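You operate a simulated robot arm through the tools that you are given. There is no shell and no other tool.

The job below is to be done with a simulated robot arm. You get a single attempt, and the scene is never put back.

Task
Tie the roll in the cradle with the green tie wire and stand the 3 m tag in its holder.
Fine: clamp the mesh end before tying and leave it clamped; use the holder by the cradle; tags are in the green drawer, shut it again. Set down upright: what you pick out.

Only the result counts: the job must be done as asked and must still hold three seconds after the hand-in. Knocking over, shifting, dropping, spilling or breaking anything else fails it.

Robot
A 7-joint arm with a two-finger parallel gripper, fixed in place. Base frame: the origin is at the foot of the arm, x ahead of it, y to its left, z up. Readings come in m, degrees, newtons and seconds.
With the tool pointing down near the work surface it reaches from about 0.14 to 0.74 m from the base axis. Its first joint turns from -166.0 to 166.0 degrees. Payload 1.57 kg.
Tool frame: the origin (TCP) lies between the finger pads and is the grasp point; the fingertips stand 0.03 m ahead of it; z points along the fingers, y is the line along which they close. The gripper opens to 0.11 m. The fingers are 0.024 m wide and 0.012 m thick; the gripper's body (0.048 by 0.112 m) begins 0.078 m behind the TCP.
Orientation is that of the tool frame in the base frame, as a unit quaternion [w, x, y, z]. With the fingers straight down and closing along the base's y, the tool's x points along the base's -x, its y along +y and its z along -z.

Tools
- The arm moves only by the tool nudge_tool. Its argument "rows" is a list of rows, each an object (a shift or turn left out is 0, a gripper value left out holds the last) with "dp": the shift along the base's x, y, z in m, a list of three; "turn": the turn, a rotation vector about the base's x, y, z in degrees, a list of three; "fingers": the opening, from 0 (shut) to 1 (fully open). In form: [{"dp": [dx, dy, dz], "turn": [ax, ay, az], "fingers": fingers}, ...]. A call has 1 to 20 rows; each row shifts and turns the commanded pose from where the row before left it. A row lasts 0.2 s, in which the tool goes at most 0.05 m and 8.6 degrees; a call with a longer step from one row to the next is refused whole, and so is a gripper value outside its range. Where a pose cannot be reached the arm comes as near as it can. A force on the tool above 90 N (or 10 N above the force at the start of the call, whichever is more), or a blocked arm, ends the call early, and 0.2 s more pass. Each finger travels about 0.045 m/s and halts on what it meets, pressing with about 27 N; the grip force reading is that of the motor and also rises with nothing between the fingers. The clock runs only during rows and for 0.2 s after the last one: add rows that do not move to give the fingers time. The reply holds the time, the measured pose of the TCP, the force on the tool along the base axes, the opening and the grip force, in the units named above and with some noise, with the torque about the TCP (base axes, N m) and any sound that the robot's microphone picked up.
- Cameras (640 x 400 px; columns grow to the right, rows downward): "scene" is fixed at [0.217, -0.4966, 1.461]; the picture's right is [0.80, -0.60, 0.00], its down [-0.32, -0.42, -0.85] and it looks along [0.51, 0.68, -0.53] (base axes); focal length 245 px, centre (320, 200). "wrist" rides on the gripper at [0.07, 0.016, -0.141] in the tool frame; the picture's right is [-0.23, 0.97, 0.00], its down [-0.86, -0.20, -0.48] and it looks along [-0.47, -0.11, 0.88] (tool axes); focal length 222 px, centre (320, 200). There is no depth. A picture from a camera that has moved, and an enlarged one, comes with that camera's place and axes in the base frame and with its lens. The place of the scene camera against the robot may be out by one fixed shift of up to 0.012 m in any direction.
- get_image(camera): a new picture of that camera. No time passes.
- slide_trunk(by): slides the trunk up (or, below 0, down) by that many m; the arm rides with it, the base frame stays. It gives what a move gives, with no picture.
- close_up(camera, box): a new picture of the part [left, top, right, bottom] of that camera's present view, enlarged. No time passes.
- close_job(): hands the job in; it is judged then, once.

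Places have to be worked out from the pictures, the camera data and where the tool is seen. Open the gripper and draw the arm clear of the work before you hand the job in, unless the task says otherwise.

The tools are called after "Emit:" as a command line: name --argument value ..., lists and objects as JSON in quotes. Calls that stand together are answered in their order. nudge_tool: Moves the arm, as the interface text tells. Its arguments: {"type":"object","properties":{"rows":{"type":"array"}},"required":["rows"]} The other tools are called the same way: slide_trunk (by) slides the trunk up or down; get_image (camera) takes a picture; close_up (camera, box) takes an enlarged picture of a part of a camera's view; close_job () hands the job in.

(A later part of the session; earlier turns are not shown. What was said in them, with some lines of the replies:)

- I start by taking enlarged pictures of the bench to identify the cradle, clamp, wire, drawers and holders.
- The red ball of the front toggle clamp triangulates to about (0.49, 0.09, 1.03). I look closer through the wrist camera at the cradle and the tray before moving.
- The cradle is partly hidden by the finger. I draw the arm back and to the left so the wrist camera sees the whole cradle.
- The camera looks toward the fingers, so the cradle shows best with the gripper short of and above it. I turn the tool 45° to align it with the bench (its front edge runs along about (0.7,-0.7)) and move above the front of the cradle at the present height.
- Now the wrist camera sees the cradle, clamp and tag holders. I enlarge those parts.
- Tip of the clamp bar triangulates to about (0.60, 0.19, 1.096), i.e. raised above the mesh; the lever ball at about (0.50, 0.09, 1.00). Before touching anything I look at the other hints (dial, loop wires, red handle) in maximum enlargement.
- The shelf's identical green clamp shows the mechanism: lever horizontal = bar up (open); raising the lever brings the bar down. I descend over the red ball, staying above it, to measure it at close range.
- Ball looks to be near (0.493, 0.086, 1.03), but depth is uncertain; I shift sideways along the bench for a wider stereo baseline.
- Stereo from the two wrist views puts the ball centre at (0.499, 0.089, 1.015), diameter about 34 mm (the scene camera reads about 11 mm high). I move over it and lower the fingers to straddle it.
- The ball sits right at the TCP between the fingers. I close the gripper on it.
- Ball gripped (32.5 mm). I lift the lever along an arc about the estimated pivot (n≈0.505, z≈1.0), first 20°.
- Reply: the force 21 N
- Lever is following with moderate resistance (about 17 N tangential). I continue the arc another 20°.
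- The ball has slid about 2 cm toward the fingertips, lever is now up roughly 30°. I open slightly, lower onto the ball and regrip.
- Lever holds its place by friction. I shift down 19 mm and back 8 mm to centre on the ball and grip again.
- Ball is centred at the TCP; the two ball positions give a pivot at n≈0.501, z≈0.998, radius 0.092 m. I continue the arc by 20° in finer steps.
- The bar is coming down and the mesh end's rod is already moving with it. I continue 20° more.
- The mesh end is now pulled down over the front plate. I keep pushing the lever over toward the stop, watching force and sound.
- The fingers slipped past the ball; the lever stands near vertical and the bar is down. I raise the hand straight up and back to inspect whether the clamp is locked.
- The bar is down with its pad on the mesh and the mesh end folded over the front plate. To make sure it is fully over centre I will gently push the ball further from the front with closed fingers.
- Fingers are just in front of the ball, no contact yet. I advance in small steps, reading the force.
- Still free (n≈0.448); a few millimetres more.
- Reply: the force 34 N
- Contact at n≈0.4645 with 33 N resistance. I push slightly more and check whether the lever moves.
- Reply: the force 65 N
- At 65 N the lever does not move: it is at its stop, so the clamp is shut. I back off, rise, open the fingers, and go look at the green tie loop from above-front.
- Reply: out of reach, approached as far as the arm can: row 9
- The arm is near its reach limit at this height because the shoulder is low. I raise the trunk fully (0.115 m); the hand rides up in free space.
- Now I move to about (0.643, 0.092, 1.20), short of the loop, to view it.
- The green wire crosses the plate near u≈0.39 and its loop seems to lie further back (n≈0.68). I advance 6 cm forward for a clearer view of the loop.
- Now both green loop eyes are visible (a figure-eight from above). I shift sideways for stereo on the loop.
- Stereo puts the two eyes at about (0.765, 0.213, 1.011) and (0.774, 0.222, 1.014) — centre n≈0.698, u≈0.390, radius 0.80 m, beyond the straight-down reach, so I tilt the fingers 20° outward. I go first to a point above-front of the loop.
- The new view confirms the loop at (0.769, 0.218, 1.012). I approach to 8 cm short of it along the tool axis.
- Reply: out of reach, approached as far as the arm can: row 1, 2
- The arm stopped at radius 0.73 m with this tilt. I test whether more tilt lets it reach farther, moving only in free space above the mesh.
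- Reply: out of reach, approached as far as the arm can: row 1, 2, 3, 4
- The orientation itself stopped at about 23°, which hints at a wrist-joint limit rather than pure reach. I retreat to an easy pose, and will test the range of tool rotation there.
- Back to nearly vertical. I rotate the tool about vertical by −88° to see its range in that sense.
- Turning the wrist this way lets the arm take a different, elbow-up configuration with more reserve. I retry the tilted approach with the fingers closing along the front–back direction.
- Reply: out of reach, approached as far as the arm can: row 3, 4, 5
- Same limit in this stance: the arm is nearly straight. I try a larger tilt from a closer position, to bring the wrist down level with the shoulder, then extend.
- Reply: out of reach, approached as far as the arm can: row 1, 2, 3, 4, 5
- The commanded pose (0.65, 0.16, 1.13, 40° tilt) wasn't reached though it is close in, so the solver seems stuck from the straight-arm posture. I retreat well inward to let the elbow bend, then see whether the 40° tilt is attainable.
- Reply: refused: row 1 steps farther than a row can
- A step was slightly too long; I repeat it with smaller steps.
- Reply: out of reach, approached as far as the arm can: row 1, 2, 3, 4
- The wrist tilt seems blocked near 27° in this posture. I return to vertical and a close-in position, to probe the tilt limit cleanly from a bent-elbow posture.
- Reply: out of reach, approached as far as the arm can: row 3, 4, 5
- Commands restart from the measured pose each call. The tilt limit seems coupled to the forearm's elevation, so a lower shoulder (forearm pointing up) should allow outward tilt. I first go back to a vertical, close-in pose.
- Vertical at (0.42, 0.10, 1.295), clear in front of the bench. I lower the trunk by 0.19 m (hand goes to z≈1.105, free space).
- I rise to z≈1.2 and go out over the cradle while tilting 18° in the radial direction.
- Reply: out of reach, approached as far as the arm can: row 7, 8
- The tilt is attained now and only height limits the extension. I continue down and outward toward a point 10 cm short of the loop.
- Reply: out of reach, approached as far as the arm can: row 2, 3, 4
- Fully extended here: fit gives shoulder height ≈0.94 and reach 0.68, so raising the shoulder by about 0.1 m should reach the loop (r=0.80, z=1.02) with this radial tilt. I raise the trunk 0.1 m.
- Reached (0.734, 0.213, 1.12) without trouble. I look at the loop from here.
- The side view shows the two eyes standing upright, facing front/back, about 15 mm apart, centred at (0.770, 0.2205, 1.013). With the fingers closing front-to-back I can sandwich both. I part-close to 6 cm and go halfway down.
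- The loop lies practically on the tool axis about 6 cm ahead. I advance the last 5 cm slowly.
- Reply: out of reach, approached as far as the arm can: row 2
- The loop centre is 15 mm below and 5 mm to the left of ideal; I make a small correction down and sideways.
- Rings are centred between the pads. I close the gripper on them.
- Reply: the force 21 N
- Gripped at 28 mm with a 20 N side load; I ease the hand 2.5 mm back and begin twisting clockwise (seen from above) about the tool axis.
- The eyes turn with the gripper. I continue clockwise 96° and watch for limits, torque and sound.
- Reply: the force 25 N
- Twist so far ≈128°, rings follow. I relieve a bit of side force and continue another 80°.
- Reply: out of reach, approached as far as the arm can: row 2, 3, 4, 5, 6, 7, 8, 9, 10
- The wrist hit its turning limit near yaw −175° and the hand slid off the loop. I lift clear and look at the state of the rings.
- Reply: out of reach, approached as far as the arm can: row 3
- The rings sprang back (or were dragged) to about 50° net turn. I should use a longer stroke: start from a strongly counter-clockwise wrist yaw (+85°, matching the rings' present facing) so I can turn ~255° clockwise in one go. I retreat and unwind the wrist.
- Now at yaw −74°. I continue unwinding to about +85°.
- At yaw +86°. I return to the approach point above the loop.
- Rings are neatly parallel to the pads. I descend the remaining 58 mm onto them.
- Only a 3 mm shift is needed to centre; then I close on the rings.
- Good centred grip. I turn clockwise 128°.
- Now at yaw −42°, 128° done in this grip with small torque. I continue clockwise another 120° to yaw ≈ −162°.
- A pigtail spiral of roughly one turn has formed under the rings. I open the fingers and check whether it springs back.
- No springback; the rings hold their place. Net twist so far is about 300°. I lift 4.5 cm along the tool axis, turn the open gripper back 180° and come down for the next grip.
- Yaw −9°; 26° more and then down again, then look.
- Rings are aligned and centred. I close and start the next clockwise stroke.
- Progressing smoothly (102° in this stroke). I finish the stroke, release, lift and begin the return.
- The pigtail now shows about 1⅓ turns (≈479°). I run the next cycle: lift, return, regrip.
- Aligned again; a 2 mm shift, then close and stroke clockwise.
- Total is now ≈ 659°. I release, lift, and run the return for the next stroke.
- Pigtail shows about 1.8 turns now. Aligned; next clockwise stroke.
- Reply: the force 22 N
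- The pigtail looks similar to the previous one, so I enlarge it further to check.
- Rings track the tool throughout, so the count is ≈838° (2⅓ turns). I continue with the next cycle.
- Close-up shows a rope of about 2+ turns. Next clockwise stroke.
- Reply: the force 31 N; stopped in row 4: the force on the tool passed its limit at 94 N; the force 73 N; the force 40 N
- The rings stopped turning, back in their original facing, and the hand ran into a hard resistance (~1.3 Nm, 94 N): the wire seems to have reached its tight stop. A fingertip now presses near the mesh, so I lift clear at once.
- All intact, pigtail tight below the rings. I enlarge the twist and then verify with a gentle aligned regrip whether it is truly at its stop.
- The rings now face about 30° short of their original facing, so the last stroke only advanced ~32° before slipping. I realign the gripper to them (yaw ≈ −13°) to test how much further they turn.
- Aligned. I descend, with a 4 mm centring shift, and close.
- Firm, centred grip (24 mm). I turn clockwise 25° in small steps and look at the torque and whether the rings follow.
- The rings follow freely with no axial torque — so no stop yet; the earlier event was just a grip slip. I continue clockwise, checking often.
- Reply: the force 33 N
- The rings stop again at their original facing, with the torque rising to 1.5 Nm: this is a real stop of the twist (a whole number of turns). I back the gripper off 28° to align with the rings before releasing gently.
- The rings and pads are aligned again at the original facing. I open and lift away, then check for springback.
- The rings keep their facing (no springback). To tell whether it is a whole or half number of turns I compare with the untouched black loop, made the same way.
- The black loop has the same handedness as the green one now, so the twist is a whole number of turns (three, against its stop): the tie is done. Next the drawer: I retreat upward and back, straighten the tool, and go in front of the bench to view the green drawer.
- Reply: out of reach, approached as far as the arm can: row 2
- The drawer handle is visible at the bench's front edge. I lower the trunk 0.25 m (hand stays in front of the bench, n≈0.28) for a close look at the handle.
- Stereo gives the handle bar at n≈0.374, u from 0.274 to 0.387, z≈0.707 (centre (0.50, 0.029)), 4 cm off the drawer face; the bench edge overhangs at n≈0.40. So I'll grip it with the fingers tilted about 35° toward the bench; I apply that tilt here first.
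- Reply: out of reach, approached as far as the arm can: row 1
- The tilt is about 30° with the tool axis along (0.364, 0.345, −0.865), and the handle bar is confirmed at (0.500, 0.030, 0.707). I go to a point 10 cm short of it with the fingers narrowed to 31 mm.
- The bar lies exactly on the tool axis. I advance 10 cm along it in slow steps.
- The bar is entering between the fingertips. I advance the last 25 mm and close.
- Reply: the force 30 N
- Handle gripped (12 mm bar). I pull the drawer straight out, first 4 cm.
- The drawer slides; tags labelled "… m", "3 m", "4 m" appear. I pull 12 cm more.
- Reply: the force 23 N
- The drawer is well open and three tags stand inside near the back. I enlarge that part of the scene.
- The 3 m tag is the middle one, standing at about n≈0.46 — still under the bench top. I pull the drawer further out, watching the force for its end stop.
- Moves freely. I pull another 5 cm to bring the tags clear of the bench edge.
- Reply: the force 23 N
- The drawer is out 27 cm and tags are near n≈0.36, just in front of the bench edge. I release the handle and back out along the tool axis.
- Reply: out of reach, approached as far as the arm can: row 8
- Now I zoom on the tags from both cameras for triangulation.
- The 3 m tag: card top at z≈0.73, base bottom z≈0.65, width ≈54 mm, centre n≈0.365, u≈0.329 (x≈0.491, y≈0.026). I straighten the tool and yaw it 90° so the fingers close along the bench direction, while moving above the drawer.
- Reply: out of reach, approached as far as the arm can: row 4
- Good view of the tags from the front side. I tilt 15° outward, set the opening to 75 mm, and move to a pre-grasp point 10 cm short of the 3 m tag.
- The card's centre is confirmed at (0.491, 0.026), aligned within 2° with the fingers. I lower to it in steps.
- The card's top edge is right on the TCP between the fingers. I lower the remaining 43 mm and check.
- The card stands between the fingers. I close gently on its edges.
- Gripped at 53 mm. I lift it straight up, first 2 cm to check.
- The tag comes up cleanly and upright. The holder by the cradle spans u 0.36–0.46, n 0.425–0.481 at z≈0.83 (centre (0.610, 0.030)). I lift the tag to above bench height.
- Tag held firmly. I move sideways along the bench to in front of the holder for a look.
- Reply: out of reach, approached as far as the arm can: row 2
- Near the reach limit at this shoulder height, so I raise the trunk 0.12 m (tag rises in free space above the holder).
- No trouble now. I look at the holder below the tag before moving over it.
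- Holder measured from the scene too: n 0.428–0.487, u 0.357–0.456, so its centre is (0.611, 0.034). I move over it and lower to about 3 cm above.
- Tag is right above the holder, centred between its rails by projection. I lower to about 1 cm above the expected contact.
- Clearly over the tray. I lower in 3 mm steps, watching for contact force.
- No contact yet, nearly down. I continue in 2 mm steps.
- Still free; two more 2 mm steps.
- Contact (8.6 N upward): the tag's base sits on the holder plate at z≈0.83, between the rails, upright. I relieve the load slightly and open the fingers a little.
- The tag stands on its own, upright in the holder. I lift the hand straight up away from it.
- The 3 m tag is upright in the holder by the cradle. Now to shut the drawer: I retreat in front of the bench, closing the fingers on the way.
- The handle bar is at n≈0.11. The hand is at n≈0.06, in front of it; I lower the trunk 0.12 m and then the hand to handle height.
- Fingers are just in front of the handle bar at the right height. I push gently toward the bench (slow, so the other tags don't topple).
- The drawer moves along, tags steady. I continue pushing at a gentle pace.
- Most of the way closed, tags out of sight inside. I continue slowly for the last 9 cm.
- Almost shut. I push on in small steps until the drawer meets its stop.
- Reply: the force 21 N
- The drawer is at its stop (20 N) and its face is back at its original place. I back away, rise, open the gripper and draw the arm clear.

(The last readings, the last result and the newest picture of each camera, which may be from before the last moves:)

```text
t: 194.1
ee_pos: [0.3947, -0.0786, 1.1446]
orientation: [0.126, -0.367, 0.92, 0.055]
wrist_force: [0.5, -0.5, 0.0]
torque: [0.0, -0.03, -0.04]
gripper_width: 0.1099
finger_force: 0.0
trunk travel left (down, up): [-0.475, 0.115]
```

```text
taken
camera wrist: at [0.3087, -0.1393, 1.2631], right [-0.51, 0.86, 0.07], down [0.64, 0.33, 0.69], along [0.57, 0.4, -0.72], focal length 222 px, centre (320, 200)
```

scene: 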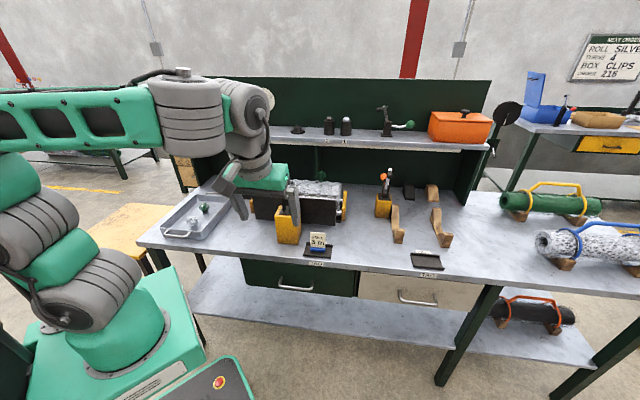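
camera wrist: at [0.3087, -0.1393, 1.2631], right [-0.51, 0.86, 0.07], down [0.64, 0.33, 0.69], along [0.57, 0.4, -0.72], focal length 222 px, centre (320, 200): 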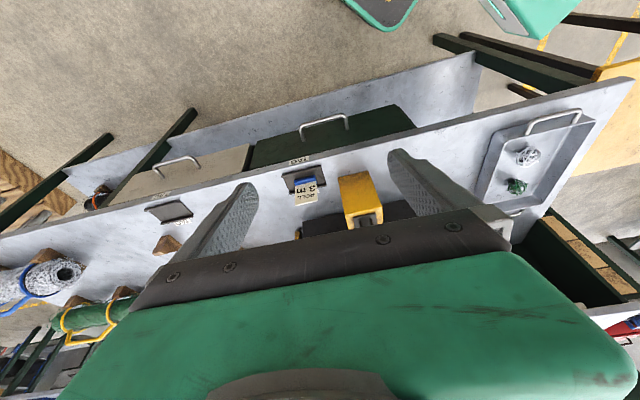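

The drawer is shut. I draw the arm further back and up, then do final close-up checks.

Emit:
nudge_tool --rows '[{"dp": [-0.03, 0, 0.035], "turn": [-5.3, 5.3, 0]}, {"dp": [-0.03, 0, 0.035], "turn": [-5.3, 5.3, 0]}, {"dp": [-0.03, 0.02, 0.03]}, {"dp": [0, 0.03, 0.03]}, {"dp": [0, 0.03, 0]}, {"dp": [0, 0, 0]}]'

Emit:
close_up --camera "scene" --box '[230, 140, 360, 240]'

Emit:
close_up --camera "scene" --box '[220, 220, 380, 320]'

Emit:
get_image --camera "scene"

```text
t: 195.5
ee_pos: [0.343, -0.0122, 1.1787]
orientation: [0.005, -0.371, 0.929, 0.003]
wrist_force: [-1.0, 0.3, -0.2]
torque: [-0.01, 0.0, 0.02]
gripper_width: 0.1099
finger_force: 0.2
out of reach, approached as far as the arm can: row 2, 3, 4, 5
trunk travel left (down, up): [-0.475, 0.115]
```

```text
4.00 times, centred on (295, 190) of scene
camera zoom: at [0.217, -0.4966, 1.461], right [0.8, -0.6, 0.0], down [-0.32, -0.42, -0.85], along [0.51, 0.68, -0.53], focal length 980 px, centre (420, 240)
```

zoom: 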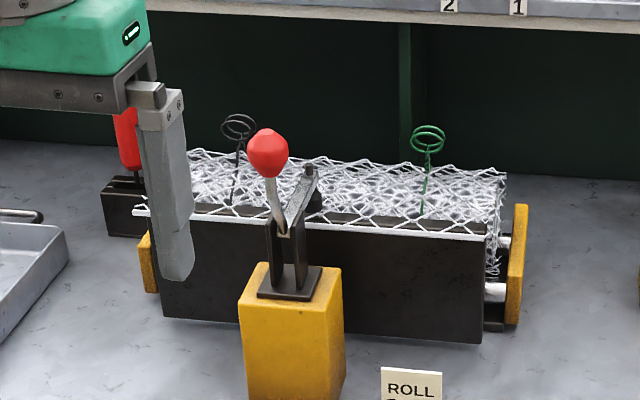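

```text
4.00 times, centred on (300, 270) of scene
camera zoom: at [0.217, -0.4966, 1.461], right [0.8, -0.6, 0.0], down [-0.32, -0.42, -0.85], along [0.51, 0.68, -0.53], focal length 980 px, centre (400, -80)
```

zoom: 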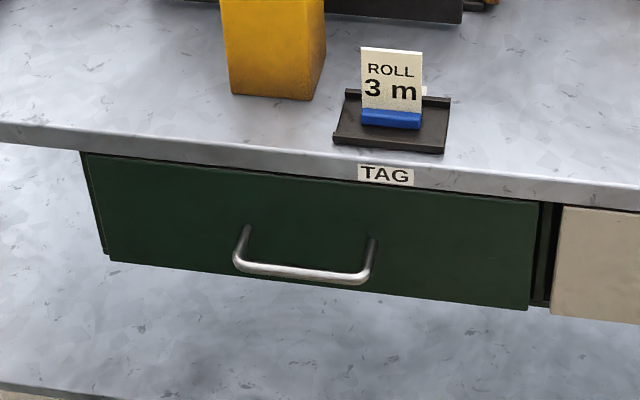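

```text
taken
```

scene: 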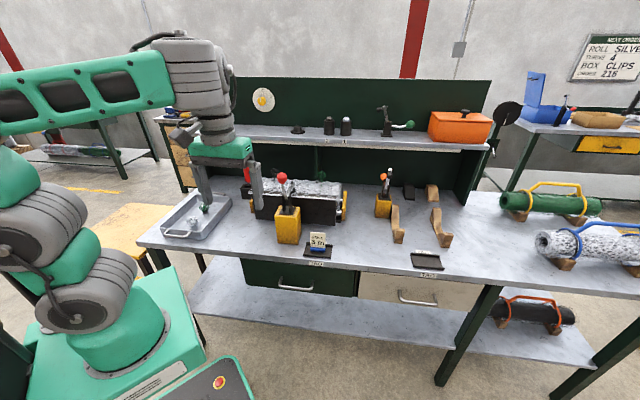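

All checks agree: clamp shut on the mesh end, green tie twisted to its stop, 3 m tag upright in the holder by the cradle, green drawer shut, gripper open and clear. I hand the job in.

Emit:
close_job

```text
The job is handed in.
```

The job is handed in. These are the results as seen in the last pictures:

- **Clamp:** The red-ball clamp in front of the cradle is shut on the mesh end and stayed shut. A hard push on its lever did not move it further.
- **Tie:** The green wire is twisted until it would turn no further, and it stayed put when released. I read that as three full turns. The wall board says "TURNS 4", but it is headed "NEXT ORDER", so I did not treat it as applying to this roll. If four turns were wanted here, the tie falls short.
- **Tag:** The 3 m tag stands upright in the holder by the cradle.
- **Drawer:** The green drawer is closed to its stop, with the 2 m and 4 m tags inside. Both were standing when I last saw them, before the drawer closed over them.

During the twisting the hand slipped off the loop twice. Once it pressed a fingertip near the mesh. I lifted clear at once and saw no damage or shifting. The gripper is open and the arm is clear of the work.
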